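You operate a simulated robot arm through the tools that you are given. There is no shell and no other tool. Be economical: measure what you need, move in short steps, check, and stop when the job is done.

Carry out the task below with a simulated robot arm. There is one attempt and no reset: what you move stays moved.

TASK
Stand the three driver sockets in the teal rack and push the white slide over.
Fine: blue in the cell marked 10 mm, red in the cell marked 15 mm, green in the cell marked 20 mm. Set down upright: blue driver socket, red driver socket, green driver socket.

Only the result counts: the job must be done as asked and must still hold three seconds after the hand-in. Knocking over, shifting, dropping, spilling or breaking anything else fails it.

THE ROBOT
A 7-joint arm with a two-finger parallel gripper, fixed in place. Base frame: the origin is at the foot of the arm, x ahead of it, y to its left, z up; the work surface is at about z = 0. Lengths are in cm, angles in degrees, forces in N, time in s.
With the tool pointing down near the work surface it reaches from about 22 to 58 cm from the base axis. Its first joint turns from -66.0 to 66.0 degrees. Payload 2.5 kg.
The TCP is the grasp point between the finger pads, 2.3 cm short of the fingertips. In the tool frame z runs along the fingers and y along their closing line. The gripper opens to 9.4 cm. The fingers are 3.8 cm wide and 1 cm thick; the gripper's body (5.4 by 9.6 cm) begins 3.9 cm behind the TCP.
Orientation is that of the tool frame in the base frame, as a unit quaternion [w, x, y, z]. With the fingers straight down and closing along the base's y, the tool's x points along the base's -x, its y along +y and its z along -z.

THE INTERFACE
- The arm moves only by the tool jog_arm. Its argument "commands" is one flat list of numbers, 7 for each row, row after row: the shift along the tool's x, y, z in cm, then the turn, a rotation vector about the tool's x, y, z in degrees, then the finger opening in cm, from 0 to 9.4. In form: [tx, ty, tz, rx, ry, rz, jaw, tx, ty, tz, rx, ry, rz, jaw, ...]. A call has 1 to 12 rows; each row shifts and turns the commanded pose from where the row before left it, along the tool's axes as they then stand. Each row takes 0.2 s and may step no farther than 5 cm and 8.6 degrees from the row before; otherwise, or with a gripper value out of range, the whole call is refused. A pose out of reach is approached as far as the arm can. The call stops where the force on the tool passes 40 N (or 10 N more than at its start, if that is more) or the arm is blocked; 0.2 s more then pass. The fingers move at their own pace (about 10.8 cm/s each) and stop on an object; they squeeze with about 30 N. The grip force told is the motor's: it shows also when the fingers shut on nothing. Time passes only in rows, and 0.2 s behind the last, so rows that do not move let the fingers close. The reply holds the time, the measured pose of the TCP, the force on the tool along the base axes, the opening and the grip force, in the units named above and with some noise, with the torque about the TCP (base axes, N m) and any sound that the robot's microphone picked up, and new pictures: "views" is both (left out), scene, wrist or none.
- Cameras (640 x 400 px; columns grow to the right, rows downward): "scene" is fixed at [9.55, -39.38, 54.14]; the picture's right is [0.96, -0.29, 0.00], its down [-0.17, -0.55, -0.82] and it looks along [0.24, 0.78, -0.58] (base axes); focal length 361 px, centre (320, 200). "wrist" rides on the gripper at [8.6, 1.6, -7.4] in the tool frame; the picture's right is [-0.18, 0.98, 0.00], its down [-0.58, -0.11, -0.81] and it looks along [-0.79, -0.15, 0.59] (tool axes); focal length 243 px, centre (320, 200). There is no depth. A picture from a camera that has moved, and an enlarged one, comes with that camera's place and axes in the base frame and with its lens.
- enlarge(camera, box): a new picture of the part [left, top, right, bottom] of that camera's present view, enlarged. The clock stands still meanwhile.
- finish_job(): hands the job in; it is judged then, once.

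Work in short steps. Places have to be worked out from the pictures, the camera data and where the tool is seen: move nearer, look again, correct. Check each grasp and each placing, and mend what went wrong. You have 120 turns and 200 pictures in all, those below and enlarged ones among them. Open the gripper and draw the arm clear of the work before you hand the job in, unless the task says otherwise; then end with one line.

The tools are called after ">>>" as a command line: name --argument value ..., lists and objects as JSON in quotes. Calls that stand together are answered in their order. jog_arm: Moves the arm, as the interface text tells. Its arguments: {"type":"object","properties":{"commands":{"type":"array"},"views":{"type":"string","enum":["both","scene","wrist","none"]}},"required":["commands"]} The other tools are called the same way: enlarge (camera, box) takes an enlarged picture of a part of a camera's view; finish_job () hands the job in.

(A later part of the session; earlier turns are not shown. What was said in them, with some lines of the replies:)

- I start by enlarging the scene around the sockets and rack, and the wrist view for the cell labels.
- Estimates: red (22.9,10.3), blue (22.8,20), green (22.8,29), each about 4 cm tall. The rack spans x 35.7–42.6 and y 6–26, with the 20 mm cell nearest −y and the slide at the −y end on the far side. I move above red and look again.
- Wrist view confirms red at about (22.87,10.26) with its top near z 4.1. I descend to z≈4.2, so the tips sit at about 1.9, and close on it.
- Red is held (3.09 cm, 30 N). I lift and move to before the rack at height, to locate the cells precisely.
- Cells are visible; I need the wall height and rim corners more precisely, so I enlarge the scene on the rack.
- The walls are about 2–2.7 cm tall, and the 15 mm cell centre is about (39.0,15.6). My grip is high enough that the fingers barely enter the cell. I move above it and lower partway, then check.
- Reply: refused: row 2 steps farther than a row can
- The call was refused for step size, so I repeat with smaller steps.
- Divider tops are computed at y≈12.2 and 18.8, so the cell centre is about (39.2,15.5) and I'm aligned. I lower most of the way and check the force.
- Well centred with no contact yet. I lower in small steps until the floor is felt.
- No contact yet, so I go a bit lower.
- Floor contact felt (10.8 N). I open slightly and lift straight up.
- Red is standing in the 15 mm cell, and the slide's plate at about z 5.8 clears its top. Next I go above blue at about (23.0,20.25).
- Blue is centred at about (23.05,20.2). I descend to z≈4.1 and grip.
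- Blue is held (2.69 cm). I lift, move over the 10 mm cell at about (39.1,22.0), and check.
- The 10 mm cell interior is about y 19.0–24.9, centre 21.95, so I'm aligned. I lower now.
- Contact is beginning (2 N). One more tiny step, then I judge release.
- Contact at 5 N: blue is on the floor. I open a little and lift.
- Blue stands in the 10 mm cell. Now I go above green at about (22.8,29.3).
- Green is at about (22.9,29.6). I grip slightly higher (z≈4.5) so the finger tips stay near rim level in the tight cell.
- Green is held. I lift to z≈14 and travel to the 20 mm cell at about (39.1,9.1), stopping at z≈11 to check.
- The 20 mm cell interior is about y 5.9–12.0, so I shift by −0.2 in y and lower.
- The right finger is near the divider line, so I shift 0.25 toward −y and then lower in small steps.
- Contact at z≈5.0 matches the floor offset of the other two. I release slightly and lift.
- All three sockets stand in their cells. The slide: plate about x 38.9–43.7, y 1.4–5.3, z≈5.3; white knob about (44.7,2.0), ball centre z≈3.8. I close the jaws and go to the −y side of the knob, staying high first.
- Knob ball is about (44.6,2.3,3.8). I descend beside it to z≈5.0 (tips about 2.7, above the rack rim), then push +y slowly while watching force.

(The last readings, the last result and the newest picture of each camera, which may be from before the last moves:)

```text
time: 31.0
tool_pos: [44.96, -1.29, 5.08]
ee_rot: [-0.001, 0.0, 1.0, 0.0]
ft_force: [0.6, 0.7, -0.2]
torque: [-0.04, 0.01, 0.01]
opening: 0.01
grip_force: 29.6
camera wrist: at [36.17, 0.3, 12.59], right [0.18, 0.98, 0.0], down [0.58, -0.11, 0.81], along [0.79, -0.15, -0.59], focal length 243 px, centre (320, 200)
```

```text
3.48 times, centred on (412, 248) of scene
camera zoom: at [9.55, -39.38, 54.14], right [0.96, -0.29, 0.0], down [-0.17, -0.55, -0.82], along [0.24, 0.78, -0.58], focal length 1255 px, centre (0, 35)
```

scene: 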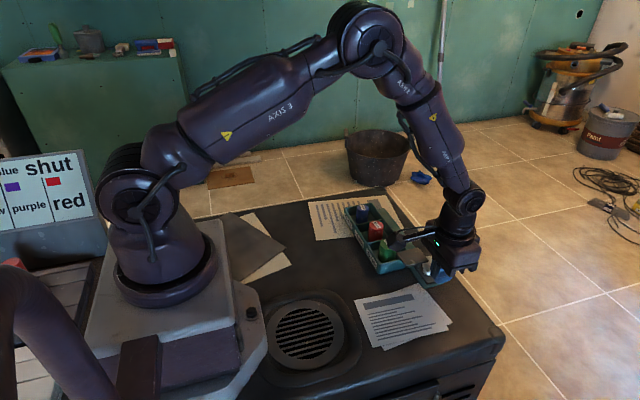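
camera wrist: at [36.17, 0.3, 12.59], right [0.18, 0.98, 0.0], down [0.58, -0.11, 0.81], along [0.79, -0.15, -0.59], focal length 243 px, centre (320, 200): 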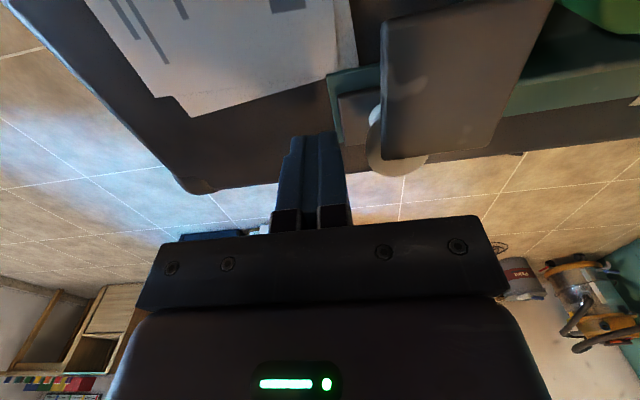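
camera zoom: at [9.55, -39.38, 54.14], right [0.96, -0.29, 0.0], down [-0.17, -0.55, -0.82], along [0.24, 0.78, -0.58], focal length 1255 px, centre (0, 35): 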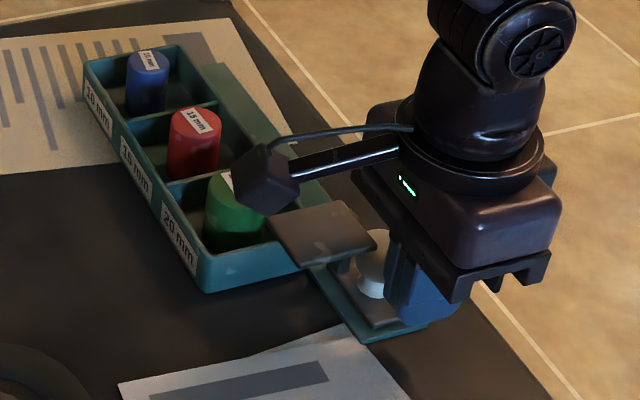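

Next to the knob with no contact yet. I push +y gently for 2.5 cm and check.

>>> jog_arm --commands '[0, 0.5, 0, 0, 0, 0, 0, 0, 0.5, 0, 0, 0, 0, 0, 0, 0.5, 0, 0, 0, 0, 0, 0, 0.5, 0, 0, 0, 0, 0, 0, 0.5, 0, 0, 0, 0, 0, 0, 0, 0, 0, 0, 0, 0]'

>>> enlarge --camera "scene" --box '[340, 190, 484, 305]'

```text
time: 32.4
tool_pos: [45.18, 1.19, 5.14]
ee_rot: [-0.001, 0.001, 1.0, 0.001]
ft_force: [0.9, -1.4, 1.4]
torque: [-0.03, -0.03, -0.03]
opening: 0.0
grip_force: 30.1
camera wrist: at [36.31, 2.86, 12.6], right [0.18, 0.98, 0.0], down [0.58, -0.11, 0.81], along [0.79, -0.15, -0.59], focal length 243 px, centre (320, 200)
```

scene: 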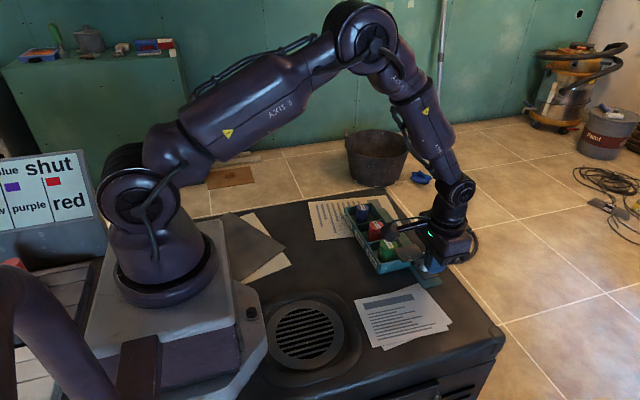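
wrist: 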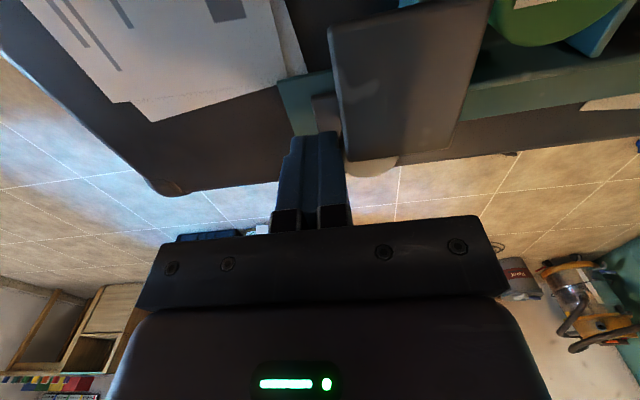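

```text
3.48 times, centred on (412, 248) of scene
camera zoom: at [9.55, -39.38, 54.14], right [0.96, -0.29, 0.0], down [-0.17, -0.55, -0.82], along [0.24, 0.78, -0.58], focal length 1255 px, centre (0, 35)
```

zoom: 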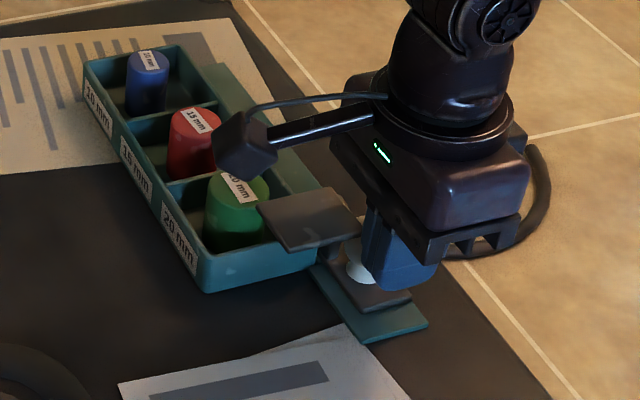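

The slide moves freely (about 1.4 N) and the rack stays put. I continue 2 cm, checking that the plate clears green.

>>> jog_arm --commands '[0, 0.5, 0, 0, 0, 0, 0, 0, 0.5, 0, 0, 0, 0, 0, 0, 0.5, 0, 0, 0, 0, 0, 0, 0.5, 0, 0, 0, 0, 0, 0, 0, 0, 0, 0, 0, 0]' --views "wrist"

>>> enlarge --camera "scene" --box '[340, 190, 484, 305]'

```text
time: 33.6
tool_pos: [45.11, 3.24, 5.16]
ee_rot: [-0.001, 0.0, 1.0, 0.0]
ft_force: [-0.1, -1.7, 0.3]
torque: [-0.01, 0.02, -0.02]
opening: 0.01
grip_force: 29.8
camera wrist: at [36.3, 4.73, 12.6], right [0.18, 0.98, 0.0], down [0.58, -0.11, 0.81], along [0.79, -0.15, -0.59], focal length 243 px, centre (320, 200)
```

wrist: 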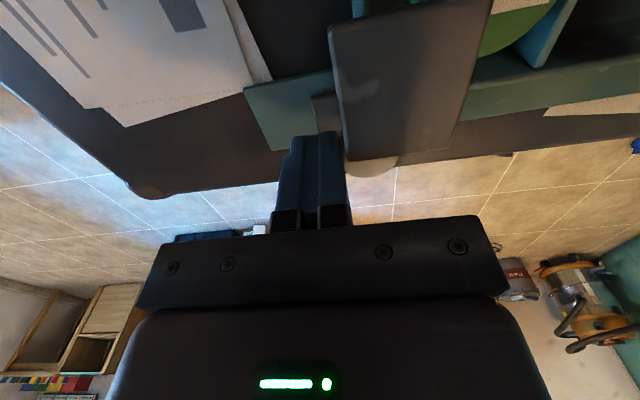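

```text
3.48 times, centred on (412, 248) of scene
camera zoom: at [9.55, -39.38, 54.14], right [0.96, -0.29, 0.0], down [-0.17, -0.55, -0.82], along [0.24, 0.78, -0.58], focal length 1255 px, centre (0, 35)
```

zoom: 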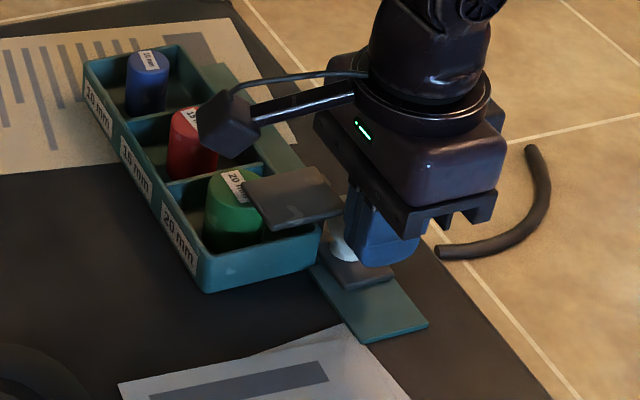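

The plate passes over green with only 1.7 N. I continue 3 cm more.

>>> jog_arm --commands '[0, 0.5, 0, 0, 0, 0, 0, 0, 0.5, 0, 0, 0, 0, 0, 0, 0.5, 0, 0, 0, 0, 0, 0, 0.5, 0, 0, 0, 0, 0, 0, 0.5, 0, 0, 0, 0, 0, 0, 0.5, 0, 0, 0, 0, 0, 0, 0, 0, 0, 0, 0, 0]' --views "none"

>>> enlarge --camera "scene" --box '[340, 190, 484, 305]'

```text
time: 35.2
tool_pos: [45.03, 6.06, 5.03]
ee_rot: [-0.001, 0.0, 1.0, 0.0]
ft_force: [-0.7, -2.2, 0.8]
torque: [0.0, 0.0, 0.02]
opening: 0.0
grip_force: 29.9
```

```text
3.48 times, centred on (412, 248) of scene
camera zoom: at [9.55, -39.38, 54.14], right [0.96, -0.29, 0.0], down [-0.17, -0.55, -0.82], along [0.24, 0.78, -0.58], focal length 1255 px, centre (0, 35)
```

zoom: 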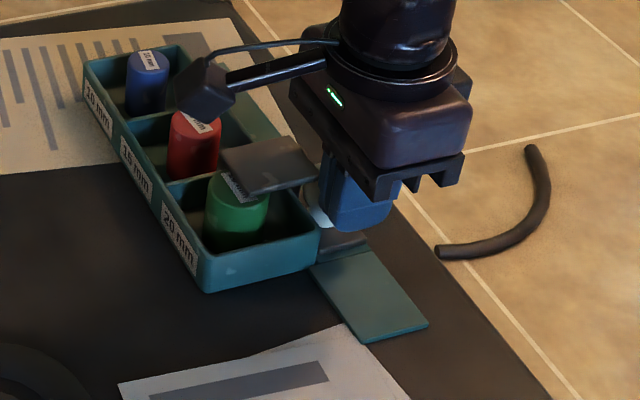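

Going well: force is steady and sockets and rack undisturbed. I continue 4 cm.

>>> jog_arm --commands '[0, 0.5, 0, 0, 0, 0, 0, 0, 0.5, 0, 0, 0, 0, 0, 0, 0.5, 0, 0, 0, 0, 0, 0, 0.5, 0, 0, 0, 0, 0, 0, 0.5, 0, 0, 0, 0, 0, 0, 0.5, 0, 0, 0, 0, 0, 0, 0.5, 0, 0, 0, 0, 0, 0, 0.5, 0, 0, 0, 0, 0, 0, 0, 0, 0, 0, 0, 0]' --views "none"

>>> enlarge --camera "scene" --box '[340, 190, 484, 305]'

```text
time: 37.2
tool_pos: [45.17, 10.2, 5.05]
ee_rot: [0.0, 0.0, 1.0, -0.001]
ft_force: [-0.8, -2.1, -0.7]
torque: [-0.02, -0.02, -0.03]
opening: 0.01
grip_force: 30.4
```

```text
3.48 times, centred on (412, 248) of scene
camera zoom: at [9.55, -39.38, 54.14], right [0.96, -0.29, 0.0], down [-0.17, -0.55, -0.82], along [0.24, 0.78, -0.58], focal length 1255 px, centre (0, 35)
```

zoom: 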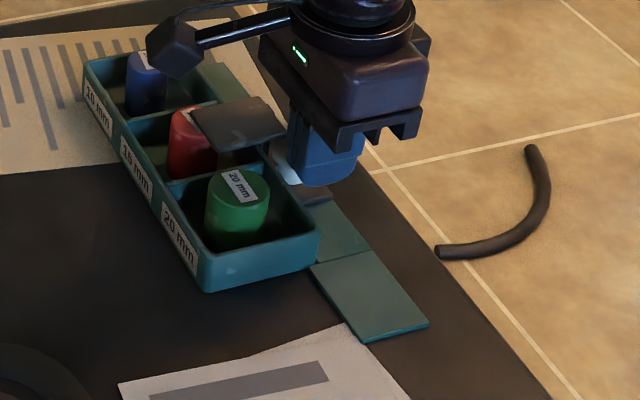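

Still smooth; red is being passed. I continue 4 cm.

>>> jog_arm --commands '[0, 0.5, 0, 0, 0, 0, 0, 0, 0.5, 0, 0, 0, 0, 0, 0, 0.5, 0, 0, 0, 0, 0, 0, 0.5, 0, 0, 0, 0, 0, 0, 0.5, 0, 0, 0, 0, 0, 0, 0.5, 0, 0, 0, 0, 0, 0, 0.5, 0, 0, 0, 0, 0, 0, 0.5, 0, 0, 0, 0, 0, 0, 0, 0, 0, 0, 0, 0]' --views "wrist"

>>> enlarge --camera "scene" --box '[340, 190, 484, 305]'

```text
time: 39.2
tool_pos: [45.17, 14.26, 5.11]
ee_rot: [-0.001, -0.001, 1.0, 0.0]
ft_force: [0.0, -1.5, -0.3]
torque: [-0.02, 0.03, 0.05]
opening: 0.0
grip_force: 29.6
camera wrist: at [36.32, 15.82, 12.56], right [0.18, 0.98, 0.0], down [0.58, -0.11, 0.81], along [0.79, -0.15, -0.59], focal length 243 px, centre (320, 200)
```

wrist: 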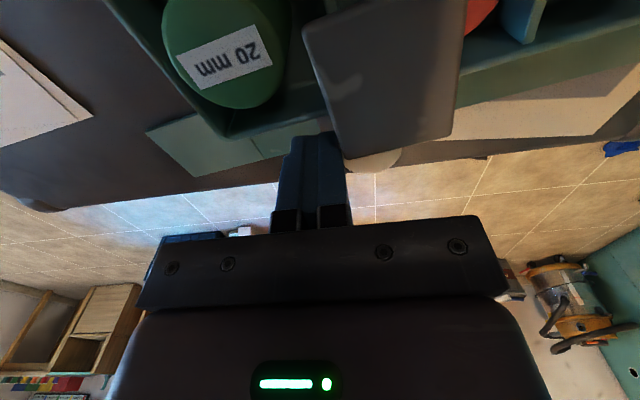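

```text
3.48 times, centred on (412, 248) of scene
camera zoom: at [9.55, -39.38, 54.14], right [0.96, -0.29, 0.0], down [-0.17, -0.55, -0.82], along [0.24, 0.78, -0.58], focal length 1255 px, centre (0, 35)
```

zoom: 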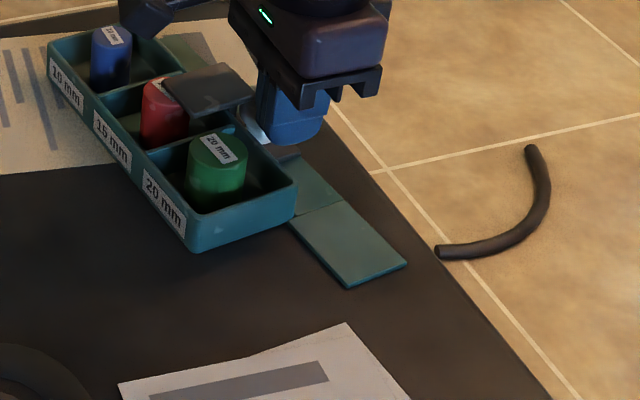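

The scene shows the rack itself was dragged about 3 cm and turned a few degrees in the last push, so the slide had hit its end stop. I stop pushing, back away, lift, and inspect.

>>> jog_arm --commands '[0, -1, 0, 0, 0, 0, 0, 0, -1, 0, 0, 0, 0, 0, 0, 0, -3, 0, 0, 0, 0, 0, 0, -4, 0, 0, 0, 0, 4, 0, -4, 0, 0, 0, 0, 4, 0, -4, 0, 0, 0, 0, 4, 0, -2, 0, 0, 0, 0, 0, 0, 0, 0, 0, 0, 0]'

>>> enlarge --camera "scene" --box '[330, 180, 458, 280]'

>>> enlarge --camera "wrist" --box '[160, 0, 480, 200]'

```text
refused: row 5 steps farther than a row can; nothing moved
```

```text
4.00 times, centred on (394, 230) of scene
camera zoom: at [9.55, -39.38, 54.14], right [0.96, -0.29, 0.0], down [-0.17, -0.55, -0.82], along [0.24, 0.78, -0.58], focal length 1443 px, centre (24, 80)
```

zoom: 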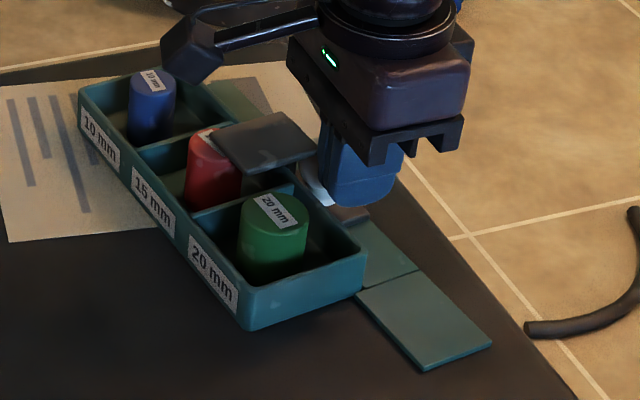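

```text
2.00 times, centred on (320, 100) of wrist
camera zoom: at [36.32, 15.82, 12.56], right [0.18, 0.98, 0.0], down [0.58, -0.11, 0.81], along [0.79, -0.15, -0.59], focal length 485 px, centre (320, 400)
```

zoom: 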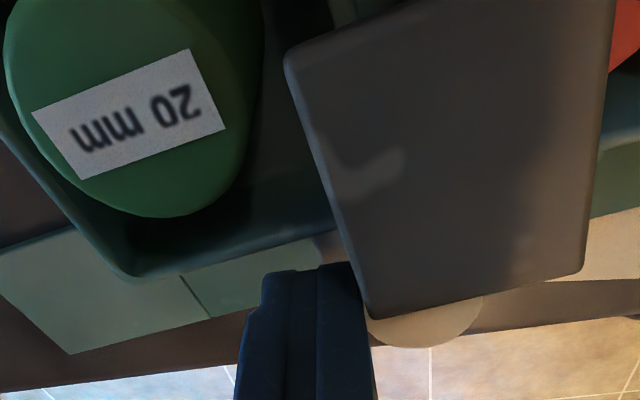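

Refused for step size; I redo the retreat with smaller steps, away from the knob first and then up.

>>> jog_arm --commands '[0, -1, 0, 0, 0, 0, 0, 0, -1, 0, 0, 0, 0, 0, 0, 0, -3, 0, 0, 0, 0, 0, 0, -4, 0, 0, 0, 0, 3, 0, -3.5, 0, 0, 0, 0, 3, 0, -3.5, 0, 0, 0, 0, 3, 0, -3, 0, 0, 0, 0, 3, 0, 0, 0, 0, 0, 0]'

>>> enlarge --camera "scene" --box '[330, 180, 458, 280]'

>>> enlarge --camera "wrist" --box '[200, 0, 520, 200]'

```text
time: 41.0
tool_pos: [32.95, 11.98, 21.88]
ee_rot: [-0.001, 0.001, 1.0, 0.0]
ft_force: [-0.8, -1.0, 0.2]
torque: [0.01, -0.03, -0.02]
opening: 0.01
grip_force: 29.1
camera wrist: at [24.14, 13.57, 29.56], right [0.19, 0.98, 0.0], down [0.58, -0.11, 0.81], along [0.79, -0.15, -0.59], focal length 243 px, centre (320, 200)
```

scene: 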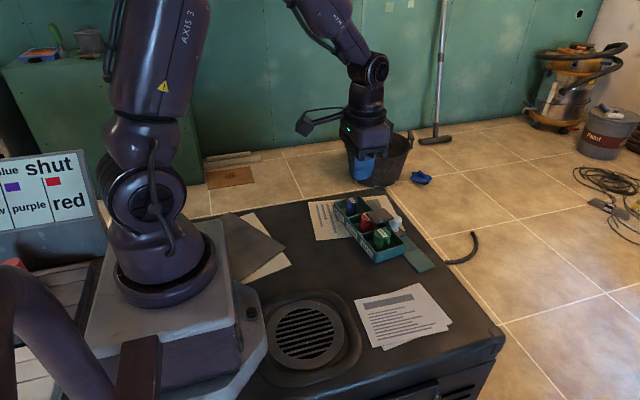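
wrist: 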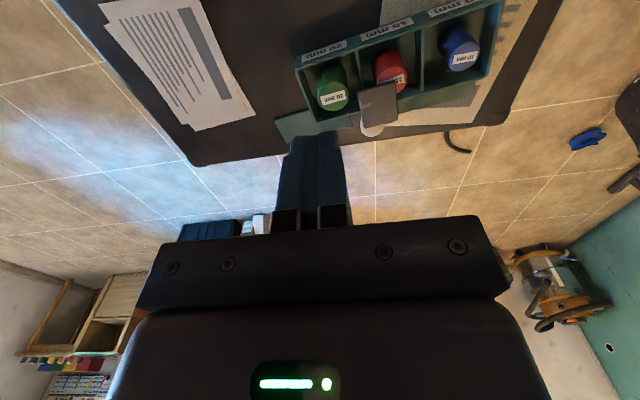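

```text
4.00 times, centred on (394, 230) of scene
camera zoom: at [9.55, -39.38, 54.14], right [0.96, -0.29, 0.0], down [-0.17, -0.55, -0.82], along [0.24, 0.78, -0.58], focal length 1443 px, centre (24, 80)
```

zoom: 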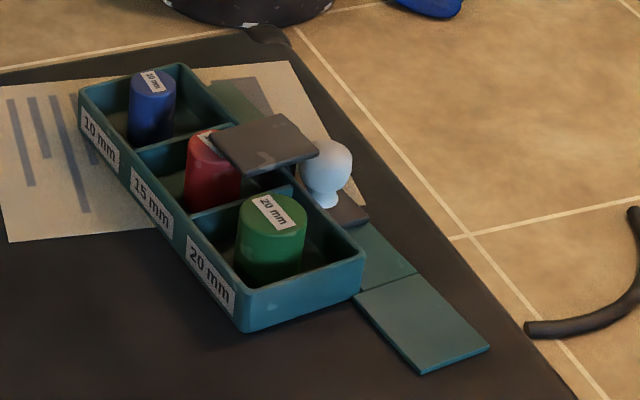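

```text
2.00 times, centred on (360, 100) of wrist
camera zoom: at [24.14, 13.57, 29.56], right [0.19, 0.98, 0.0], down [0.58, -0.11, 0.81], along [0.79, -0.15, -0.59], focal length 485 px, centre (240, 400)
```

zoom: 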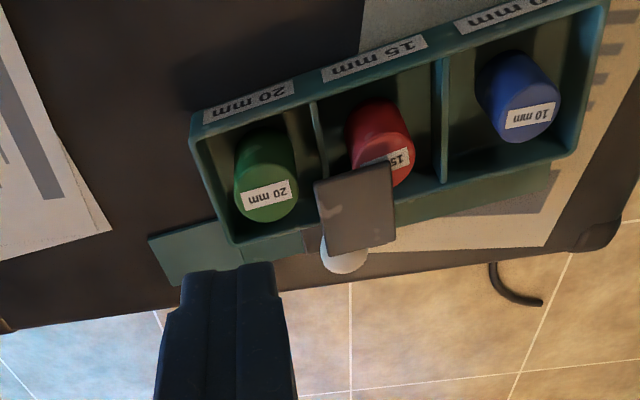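

The plate is now over the red cell area and the sockets are all upright, but the rack moved about +3 cm in y and turned about 6° CCW. I plan to grip the rack across its width at the far (10 mm) end and set it back. First I move over it and yaw so the jaws close along x.

>>> jog_arm --commands '[-1.3, 3.3, 0, 0, 0, 0, 9.4, -1.3, 3.3, 0, 0, 0, 0, 9.4, -1.3, 3.3, 0, 0, 0, 0, 9.4, -1.2, 3.1, 0, 0, 0, 0, 9.4, 0, 0, 0, 0, 0, 8.3, 9.4, 0, 0, 0, 0, 0, 8.3, 9.4, 0, 0, 0, 0, 0, 8.3, 9.4, 0, 0, 0, 0, 0, 8.3, 9.4, 0, 0, 0, 0, 0, 8.3, 9.4]' --views "none"

>>> jog_arm --commands '[0, 0, 0, 0, 0, 8.3, 9.4, 0, 0, 0, 0, 0, 8.3, 9.4, 0, 0, 0, 0, 0, 8.3, 9.4, 0, 0, 0, 0, 0, 8.3, 9.4, 0, 0, 0, 0, 0, 8.3, 9.4, 0, 0, 2, 0, 0, 0, 9.4, 0, 0, 2, 0, 0, 0, 9.4, 0, 0, 0, 0, 0, 0, 9.4]'

>>> enlarge --camera "wrist" --box '[160, 0, 480, 200]'

```text
time: 43.0
tool_pos: [38.2, 25.05, 21.98]
ee_rot: [0.0, 0.356, 0.934, -0.001]
ft_force: [0.3, -0.6, 0.9]
torque: [-0.04, -0.01, -0.02]
opening: 9.38
grip_force: 0.1
```

```text
time: 44.8
tool_pos: [38.4, 25.08, 18.05]
ee_rot: [0.0, 0.663, 0.749, 0.0]
ft_force: [0.4, 0.2, 0.4]
torque: [0.0, 0.02, 0.03]
opening: 9.41
grip_force: 0.0
camera wrist: at [38.67, 33.87, 25.55], right [1.0, -0.06, 0.0], down [-0.04, -0.59, 0.81], along [-0.05, -0.8, -0.59], focal length 243 px, centre (320, 200)
```

scene: 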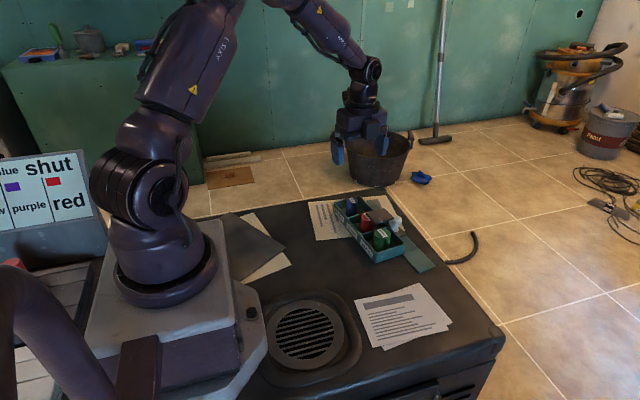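
wrist: 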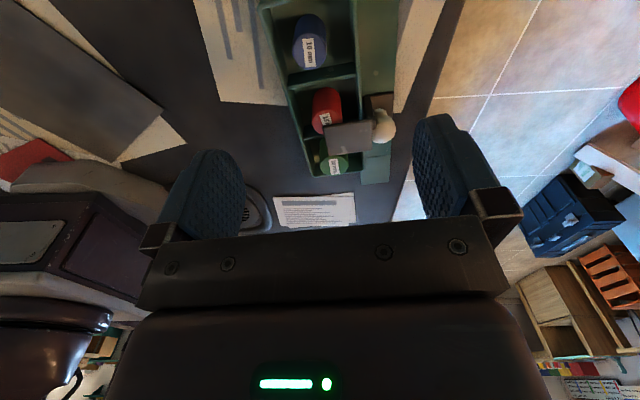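

```text
2.00 times, centred on (320, 100) of wrist
camera zoom: at [38.67, 33.87, 25.55], right [1.0, -0.06, 0.0], down [-0.04, -0.59, 0.81], along [-0.05, -0.8, -0.59], focal length 485 px, centre (320, 400)
```

zoom: 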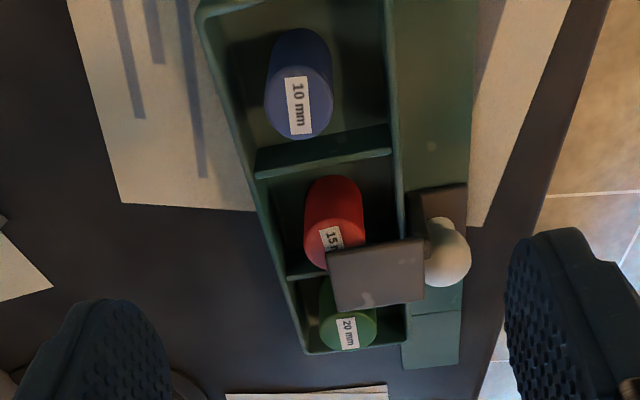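

The tool x is at 97°, matching the rack's axis (~96.7°). At y=25 the rack rim runs x≈34.0–41.4, centre 37.7; I shift −0.65 in tool y and go down to z≈7.5, then check.

>>> jog_arm --commands '[0, -0.65, 2, 0, 0, 0, 9.4, 0, 0, 4, 0, 0, 0, 9.4, 0, 0, 4, 0, 0, 0, 9.4, 0, 0, 0.5, 0, 0, 0, 9.4, 0, 0, 0, 0, 0, 0, 9.4]'

>>> enlarge --camera "scene" --box '[310, 160, 454, 275]'

```text
time: 46.0
tool_pos: [37.66, 24.99, 7.53]
ee_rot: [0.001, 0.663, 0.749, 0.0]
ft_force: [-0.2, 0.7, 0.4]
torque: [0.0, -0.01, -0.01]
opening: 9.41
grip_force: 0.0
camera wrist: at [38.09, 33.82, 15.09], right [1.0, -0.06, 0.0], down [-0.04, -0.59, 0.81], along [-0.05, -0.8, -0.59], focal length 243 px, centre (320, 200)
```

scene: 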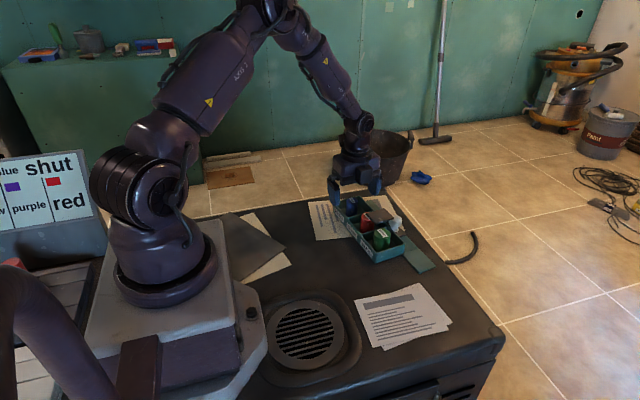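
wrist: 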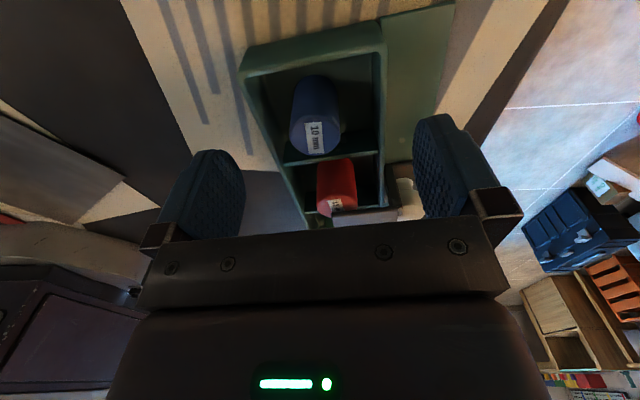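

```text
3.48 times, centred on (382, 218) of scene
camera zoom: at [9.55, -39.38, 54.14], right [0.96, -0.29, 0.0], down [-0.17, -0.55, -0.82], along [0.24, 0.78, -0.58], focal length 1255 px, centre (104, 139)
```

zoom: 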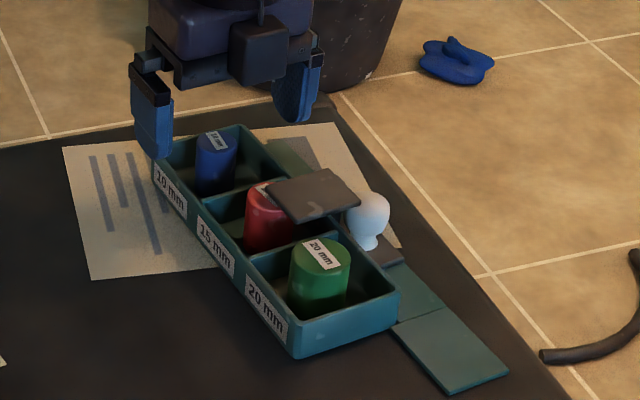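

Centre of the rim computes to x≈37.6, so the jaws straddle it with about 0.95 cm each side. I descend to z≈4.2 and check the force.

>>> jog_arm --commands '[0, 0, 1.5, 0, 0, 0, 9.4, 0, 0, 1, 0, 0, 0, 9.4, 0, 0, 0.8, 0, 0, 0, 9.4, 0, 0, 0, 0, 0, 0, 9.4]'

>>> enlarge --camera "scene" --box '[310, 160, 454, 275]'

```text
time: 47.0
tool_pos: [37.53, 25.03, 4.3]
ee_rot: [0.0, 0.663, 0.749, 0.001]
ft_force: [-0.6, -1.3, -0.3]
torque: [0.01, 0.01, -0.01]
opening: 9.38
grip_force: 0.1
camera wrist: at [38.0, 33.84, 11.77], right [1.0, -0.06, 0.0], down [-0.04, -0.59, 0.81], along [-0.05, -0.8, -0.59], focal length 243 px, centre (320, 200)
```

scene: 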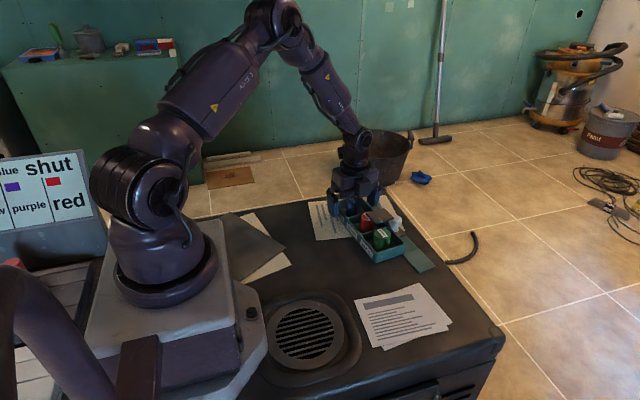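
wrist: 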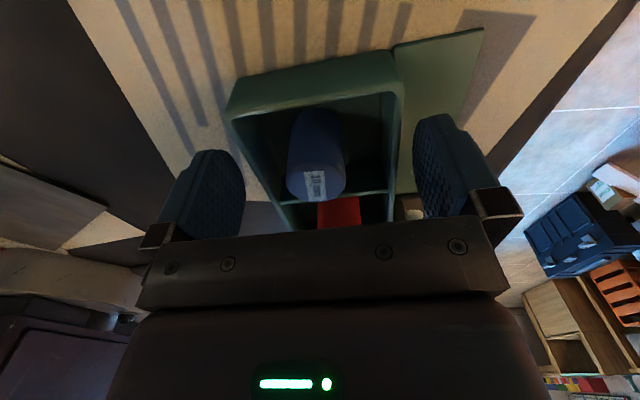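

```text
3.48 times, centred on (382, 218) of scene
camera zoom: at [9.55, -39.38, 54.14], right [0.96, -0.29, 0.0], down [-0.17, -0.55, -0.82], along [0.24, 0.78, -0.58], focal length 1255 px, centre (104, 139)
```

zoom: 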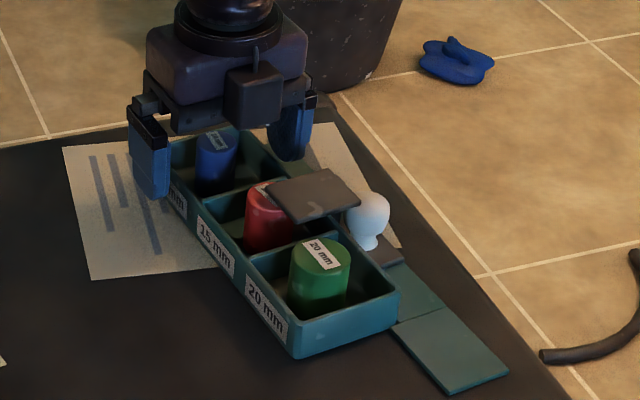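

Fingers straddle the rack cleanly. I lower 0.5 more and close in small increments to avoid a jolt.

>>> jog_arm --commands '[0, 0, 0.5, 0, 0, 0, 9.4, 0, 0, 0, 0, 0, 0, 8.8, 0, 0, 0, 0, 0, 0, 8.4, 0, 0, 0, 0, 0, 0, 8.1, 0, 0, 0, 0, 0, 0, 7.8, 0, 0, 0, 0, 0, 0, 7.6, 0, 0, 0, 0, 0, 0, 7.4, 0, 0, 0, 0, 0, 0, 7.2, 0, 0, 0, 0, 0, 0, 7.0, 0, 0, 0, 0, 0, 0, 6.8, 0, 0, 0, 0, 0, 0, 6.6]'

>>> enlarge --camera "scene" --box '[310, 160, 454, 275]'

```text
time: 49.4
tool_pos: [37.52, 25.06, 3.84]
ee_rot: [0.0, 0.663, 0.748, 0.001]
ft_force: [3.3, -0.1, 3.9]
torque: [-0.25, -0.32, 0.46]
opening: 7.48
grip_force: 30.2
camera wrist: at [38.01, 33.8, 11.27], right [1.0, -0.06, 0.0], down [-0.04, -0.59, 0.81], along [-0.05, -0.8, -0.59], focal length 243 px, centre (320, 200)
```

scene: 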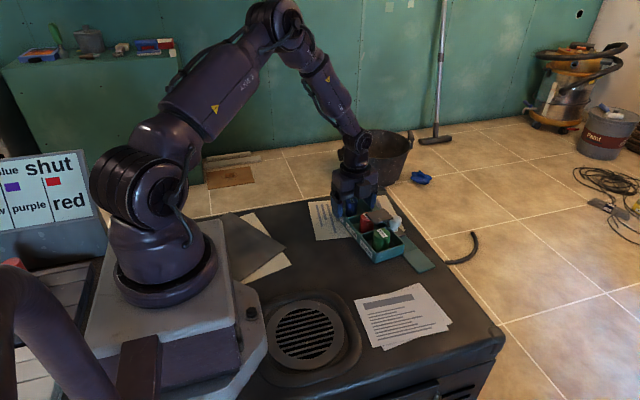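
wrist: 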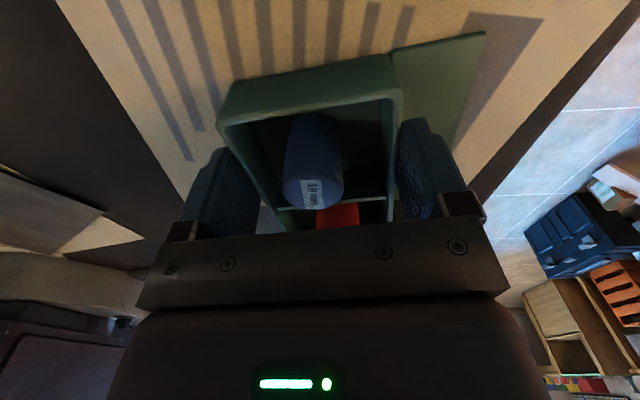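

```text
3.48 times, centred on (382, 218) of scene
camera zoom: at [9.54, -39.38, 54.14], right [0.96, -0.29, 0.0], down [-0.17, -0.55, -0.82], along [0.24, 0.78, -0.58], focal length 1255 px, centre (104, 139)
```

zoom: 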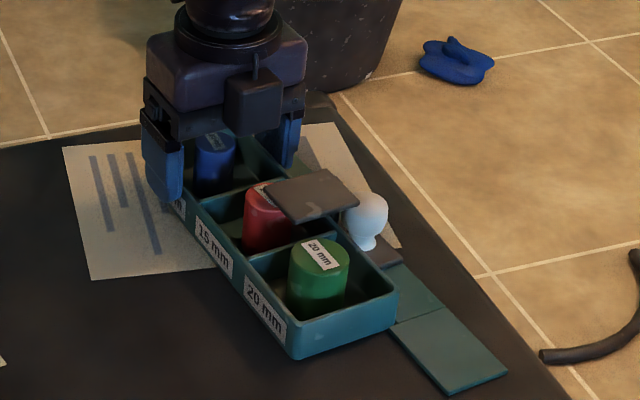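

The rack is firmly gripped (7.48 cm). I slowly bring it back: about +1.36 in x, −2.8 in y and 6.2° clockwise, in small steps.

>>> jog_arm --commands '[-0.36, 0.145, 0, 0, 0, 0.775, 6.6, -0.36, 0.145, 0, 0, 0, 0.775, 6.6, -0.36, 0.145, 0, 0, 0, 0.775, 6.6, -0.36, 0.145, 0, 0, 0, 0.775, 6.6, -0.36, 0.145, 0, 0, 0, 0.775, 6.6, -0.36, 0.145, 0, 0, 0, 0.775, 6.6, -0.36, 0.145, 0, 0, 0, 0.775, 6.6, -0.36, 0.145, 0, 0, 0, 0.775, 6.6, 0, 0, 0, 0, 0, 0, 6.6]' --views "none"

>>> enlarge --camera "scene" --box '[340, 190, 484, 305]'

```text
time: 51.4
tool_pos: [38.89, 22.24, 3.77]
ee_rot: [0.0, 0.702, 0.712, 0.0]
ft_force: [-0.7, 0.4, -1.0]
torque: [0.56, 0.04, -0.01]
opening: 7.44
grip_force: 30.3
```

```text
3.48 times, centred on (412, 248) of scene
camera zoom: at [9.55, -39.38, 54.14], right [0.96, -0.29, 0.0], down [-0.17, -0.55, -0.82], along [0.24, 0.78, -0.58], focal length 1255 px, centre (0, 35)
```

zoom: 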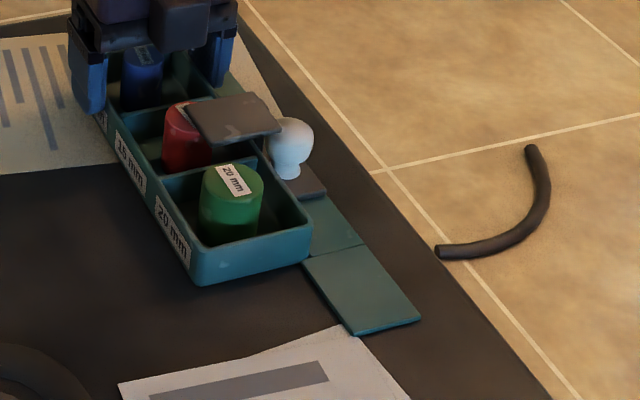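

Orientation is restored; comparing pixels with the pre-shift picture, the rack still needs about +0.1 in x and −0.65 in y. I apply this.

>>> jog_arm --commands '[-0.22, 0.04, 0, 0, 0, 0, 6.6, -0.22, 0.03, 0, 0, 0, 0, 6.6, -0.21, 0.03, 0, 0, 0, 0, 6.6, 0, 0, 0, 0, 0, 0, 6.6]' --views "none"

>>> enlarge --camera "scene" --box '[340, 190, 484, 305]'

```text
time: 52.4
tool_pos: [38.94, 21.68, 3.78]
ee_rot: [0.001, 0.703, 0.711, 0.0]
ft_force: [0.2, 0.1, -2.6]
torque: [0.57, 0.07, 0.03]
opening: 7.47
grip_force: 30.3
```

```text
3.48 times, centred on (412, 248) of scene
camera zoom: at [9.55, -39.38, 54.14], right [0.96, -0.29, 0.0], down [-0.17, -0.55, -0.82], along [0.24, 0.78, -0.58], focal length 1255 px, centre (0, 35)
```

zoom: 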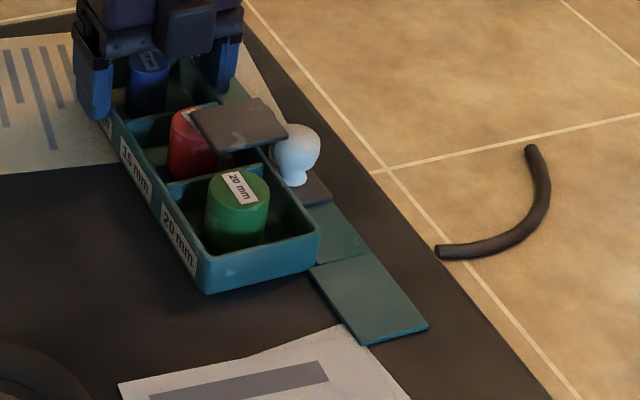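

The rack now matches its original pixels (corner 207,294 vs 207,293; rail end 428,327 vs 428,325). I release gradually and lift.

>>> jog_arm --commands '[0, 0, 0, 0, 0, 0, 7.7, 0, 0, 0, 0, 0, 0, 8.2, 0, 0, 0, 0, 0, 0, 8.8, 0, 0, 0, 0, 0, 0, 9.4, 0, 0, -1, 0, 0, 0, 9.4, 0, 0, -3, 0, 0, 0, 9.4, 0, 0, -4, 0, 0, 0, 9.4, 0, 0, -4, 0, 0, 0, 9.4, 0, 0, 0, 0, 0, 0, 9.4]' --views "wrist"

>>> enlarge --camera "scene" --box '[340, 190, 484, 305]'

>>> enlarge --camera "wrist" --box '[220, 0, 460, 180]'

```text
time: 54.4
tool_pos: [38.99, 21.51, 16.01]
ee_rot: [-0.001, 0.703, 0.712, 0.0]
ft_force: [0.0, 0.1, 0.2]
torque: [-0.02, -0.01, -0.01]
opening: 9.39
grip_force: 0.2
camera wrist: at [40.43, 30.24, 23.51], right [0.99, -0.17, 0.0], down [-0.1, -0.58, 0.81], along [-0.14, -0.79, -0.59], focal length 243 px, centre (320, 200)
```

wrist: 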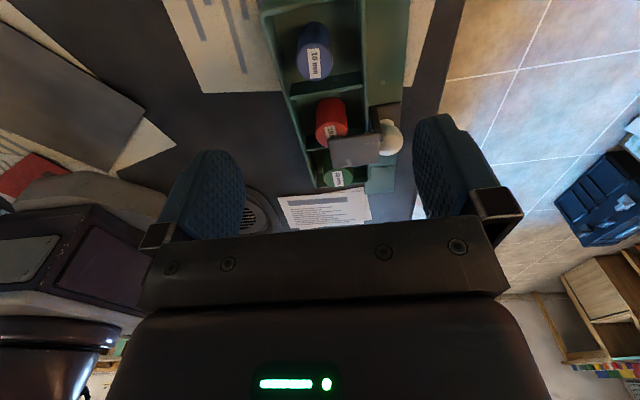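

```text
3.48 times, centred on (412, 248) of scene
camera zoom: at [9.55, -39.38, 54.14], right [0.96, -0.29, 0.0], down [-0.17, -0.55, -0.82], along [0.24, 0.78, -0.58], focal length 1255 px, centre (0, 35)
```

zoom: 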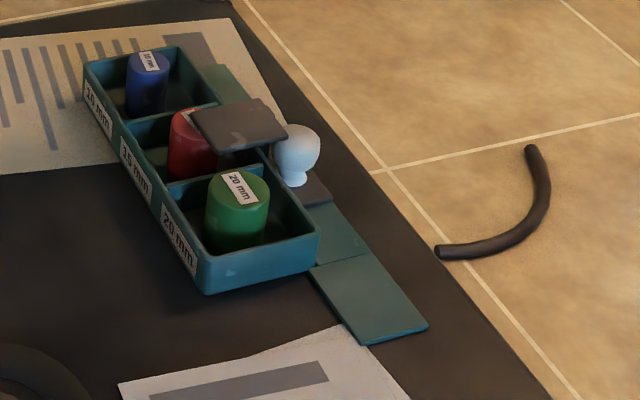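

```text
2.22 times, centred on (340, 90) of wrist
camera zoom: at [40.43, 30.24, 23.51], right [0.99, -0.17, 0.0], down [-0.1, -0.58, 0.81], along [-0.14, -0.79, -0.59], focal length 539 px, centre (276, 444)
```

zoom: 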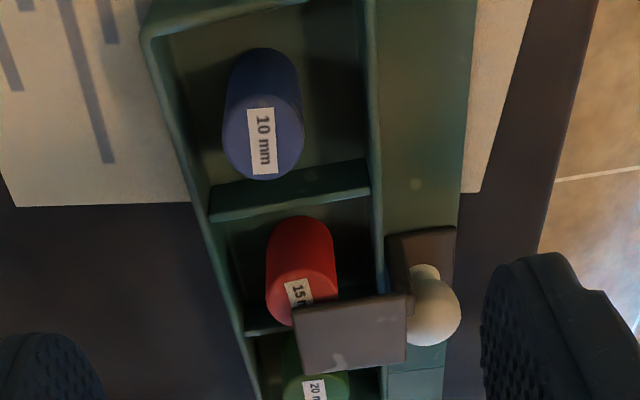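

All three sockets upright, the rack is back, and the plate is at y≈11.1–15.4, about 10 cm of travel. To confirm this is really the stop I do a small test push on the knob; I approach its −y side with closed jaws.

>>> jog_arm --commands '[-3.45, 1.5, 0, 0, 0, 0, 4, -3.45, 1.5, 0, 0, 0, 0, 0, -3.45, 1.5, 0, 0, 0, 0, 0, -3.45, 1.4, 0, 0, 0, 0, 0, 0, 0, 3.6, 0, 0, 0, 0, 0, 0, 3.6, 0, 0, 0, 0, 0, 0, 3.6, 0, 0, 0, 0, 0, 0, 0, 0, 0, 0, 0]' --views "wrist"

>>> enlarge --camera "scene" --box '[340, 190, 484, 305]'

```text
time: 56.2
tool_pos: [44.99, 8.05, 4.77]
ee_rot: [0.0, 0.703, 0.712, -0.001]
ft_force: [-0.2, -0.2, 0.7]
torque: [0.01, 0.02, 0.04]
opening: 0.0
grip_force: 30.5
camera wrist: at [46.37, 16.63, 12.29], right [0.99, -0.17, 0.0], down [-0.1, -0.58, 0.81], along [-0.14, -0.79, -0.59], focal length 243 px, centre (320, 200)
```

wrist: 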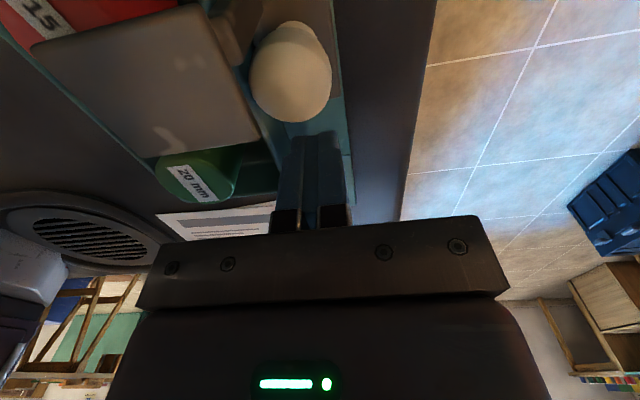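

```text
3.48 times, centred on (412, 248) of scene
camera zoom: at [9.55, -39.38, 54.14], right [0.96, -0.29, 0.0], down [-0.17, -0.55, -0.82], along [0.24, 0.78, -0.58], focal length 1255 px, centre (0, 35)
```

zoom: 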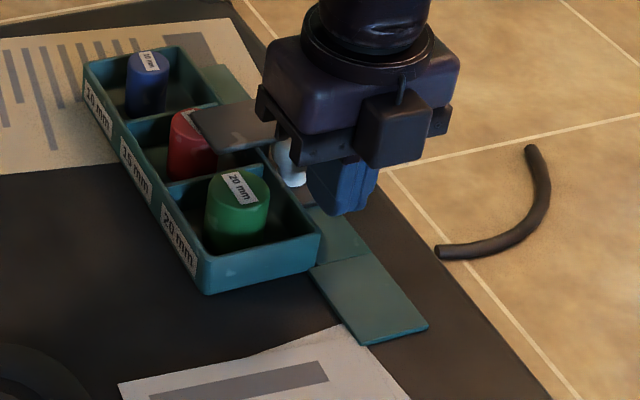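

Near the knob with no contact. I step +y in small increments up to the contact and compare slide against rack.

>>> jog_arm --commands '[0.4, 0, 0, 0, 0, 0, 0, 0.4, 0, 0, 0, 0, 0, 0, 0.3, 0, 0, 0, 0, 0, 0, 0.2, 0, 0, 0, 0, 0, 0]' --views "none"

>>> enlarge --camera "scene" --box '[340, 190, 484, 305]'

```text
time: 57.2
tool_pos: [45.1, 9.34, 5.02]
ee_rot: [0.002, 0.703, 0.711, -0.001]
ft_force: [0.1, -3.0, 0.1]
torque: [-0.05, -0.02, 0.02]
opening: 0.0
grip_force: 29.7
```

```text
3.48 times, centred on (412, 248) of scene
camera zoom: at [9.55, -39.38, 54.14], right [0.96, -0.29, 0.0], down [-0.17, -0.55, -0.82], along [0.24, 0.78, -0.58], focal length 1255 px, centre (0, 35)
```

zoom: 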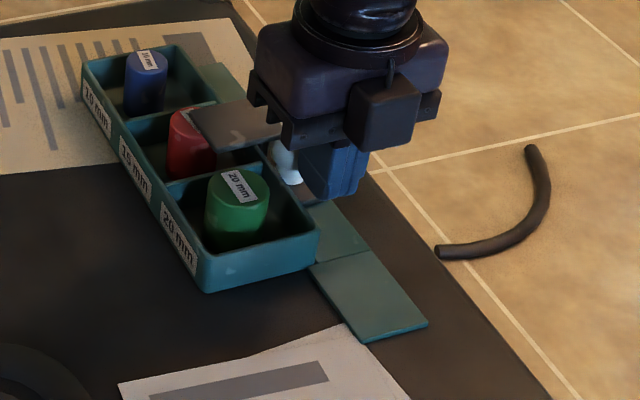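

Force is 3 N with essentially no slide travel relative to the rack (against about 2 N while sliding freely), so the slide is at its stop. I back off, lift clear and retreat.

>>> jog_arm --commands '[-1, 0, 0, 0, 0, 0, 0, -1, 0, 0, 0, 0, 0, 0, 0, 0, -4, 0, 0, 0, 0, 0, 0, -4, 0, 0, 0, 0, 0, 0, -4, 0, 0, 0, 4, 0, -4, -2, 0, 0, 0, 6, 0, -4, -1, 0, 0, 0, 9, 0, -4, 0, 0, 0, 0, 9, 0, 0, 0, 0, 0, 0, 9]'

>>> enlarge --camera "scene" --box '[340, 190, 484, 305]'

```text
time: 59.2
tool_pos: [33.0, 7.22, 20.14]
ee_rot: [0.0, 0.703, 0.712, 0.0]
ft_force: [1.0, -0.2, 0.4]
torque: [-0.01, 0.0, -0.02]
opening: 9.01
grip_force: 0.1
camera wrist: at [34.45, 15.88, 27.62], right [0.99, -0.17, 0.0], down [-0.1, -0.58, 0.81], along [-0.14, -0.79, -0.59], focal length 243 px, centre (320, 200)
```

scene: 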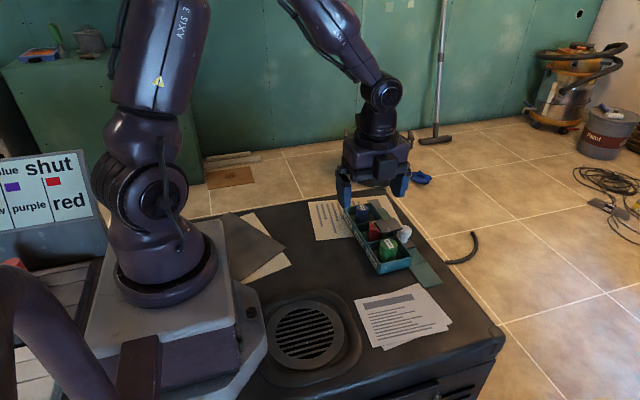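
wrist: 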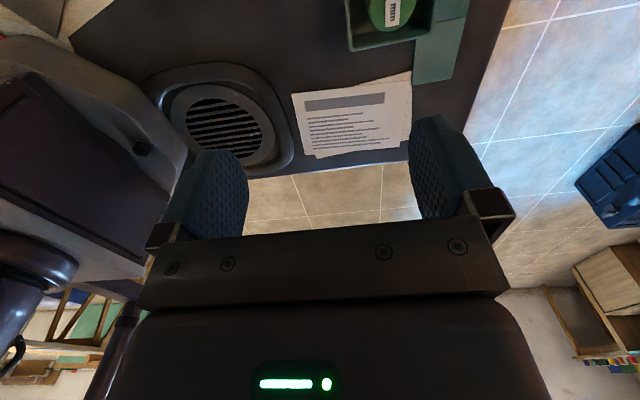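

```text
3.48 times, centred on (412, 248) of scene
camera zoom: at [9.54, -39.38, 54.14], right [0.96, -0.29, 0.0], down [-0.17, -0.55, -0.82], along [0.24, 0.78, -0.58], focal length 1255 px, centre (0, 35)
```

zoom: 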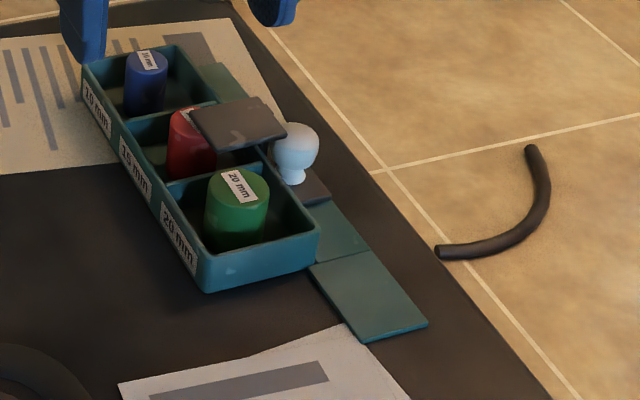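

Blue, red and green stand upright in the 10, 15 and 20 mm cells, the slide is at its stop, the rack is back in place, and the gripper is open and clear. I hand in.

>>> finish_job

```text
The job is handed in.
```

The three sockets stand upright in their marked cells and the white slide is pushed over to where it stopped, about 10 cm along. One push dragged the rack about 3 cm and turned it about 6°; I set it back to within about 1 mm of its earlier position, going by the scene camera.
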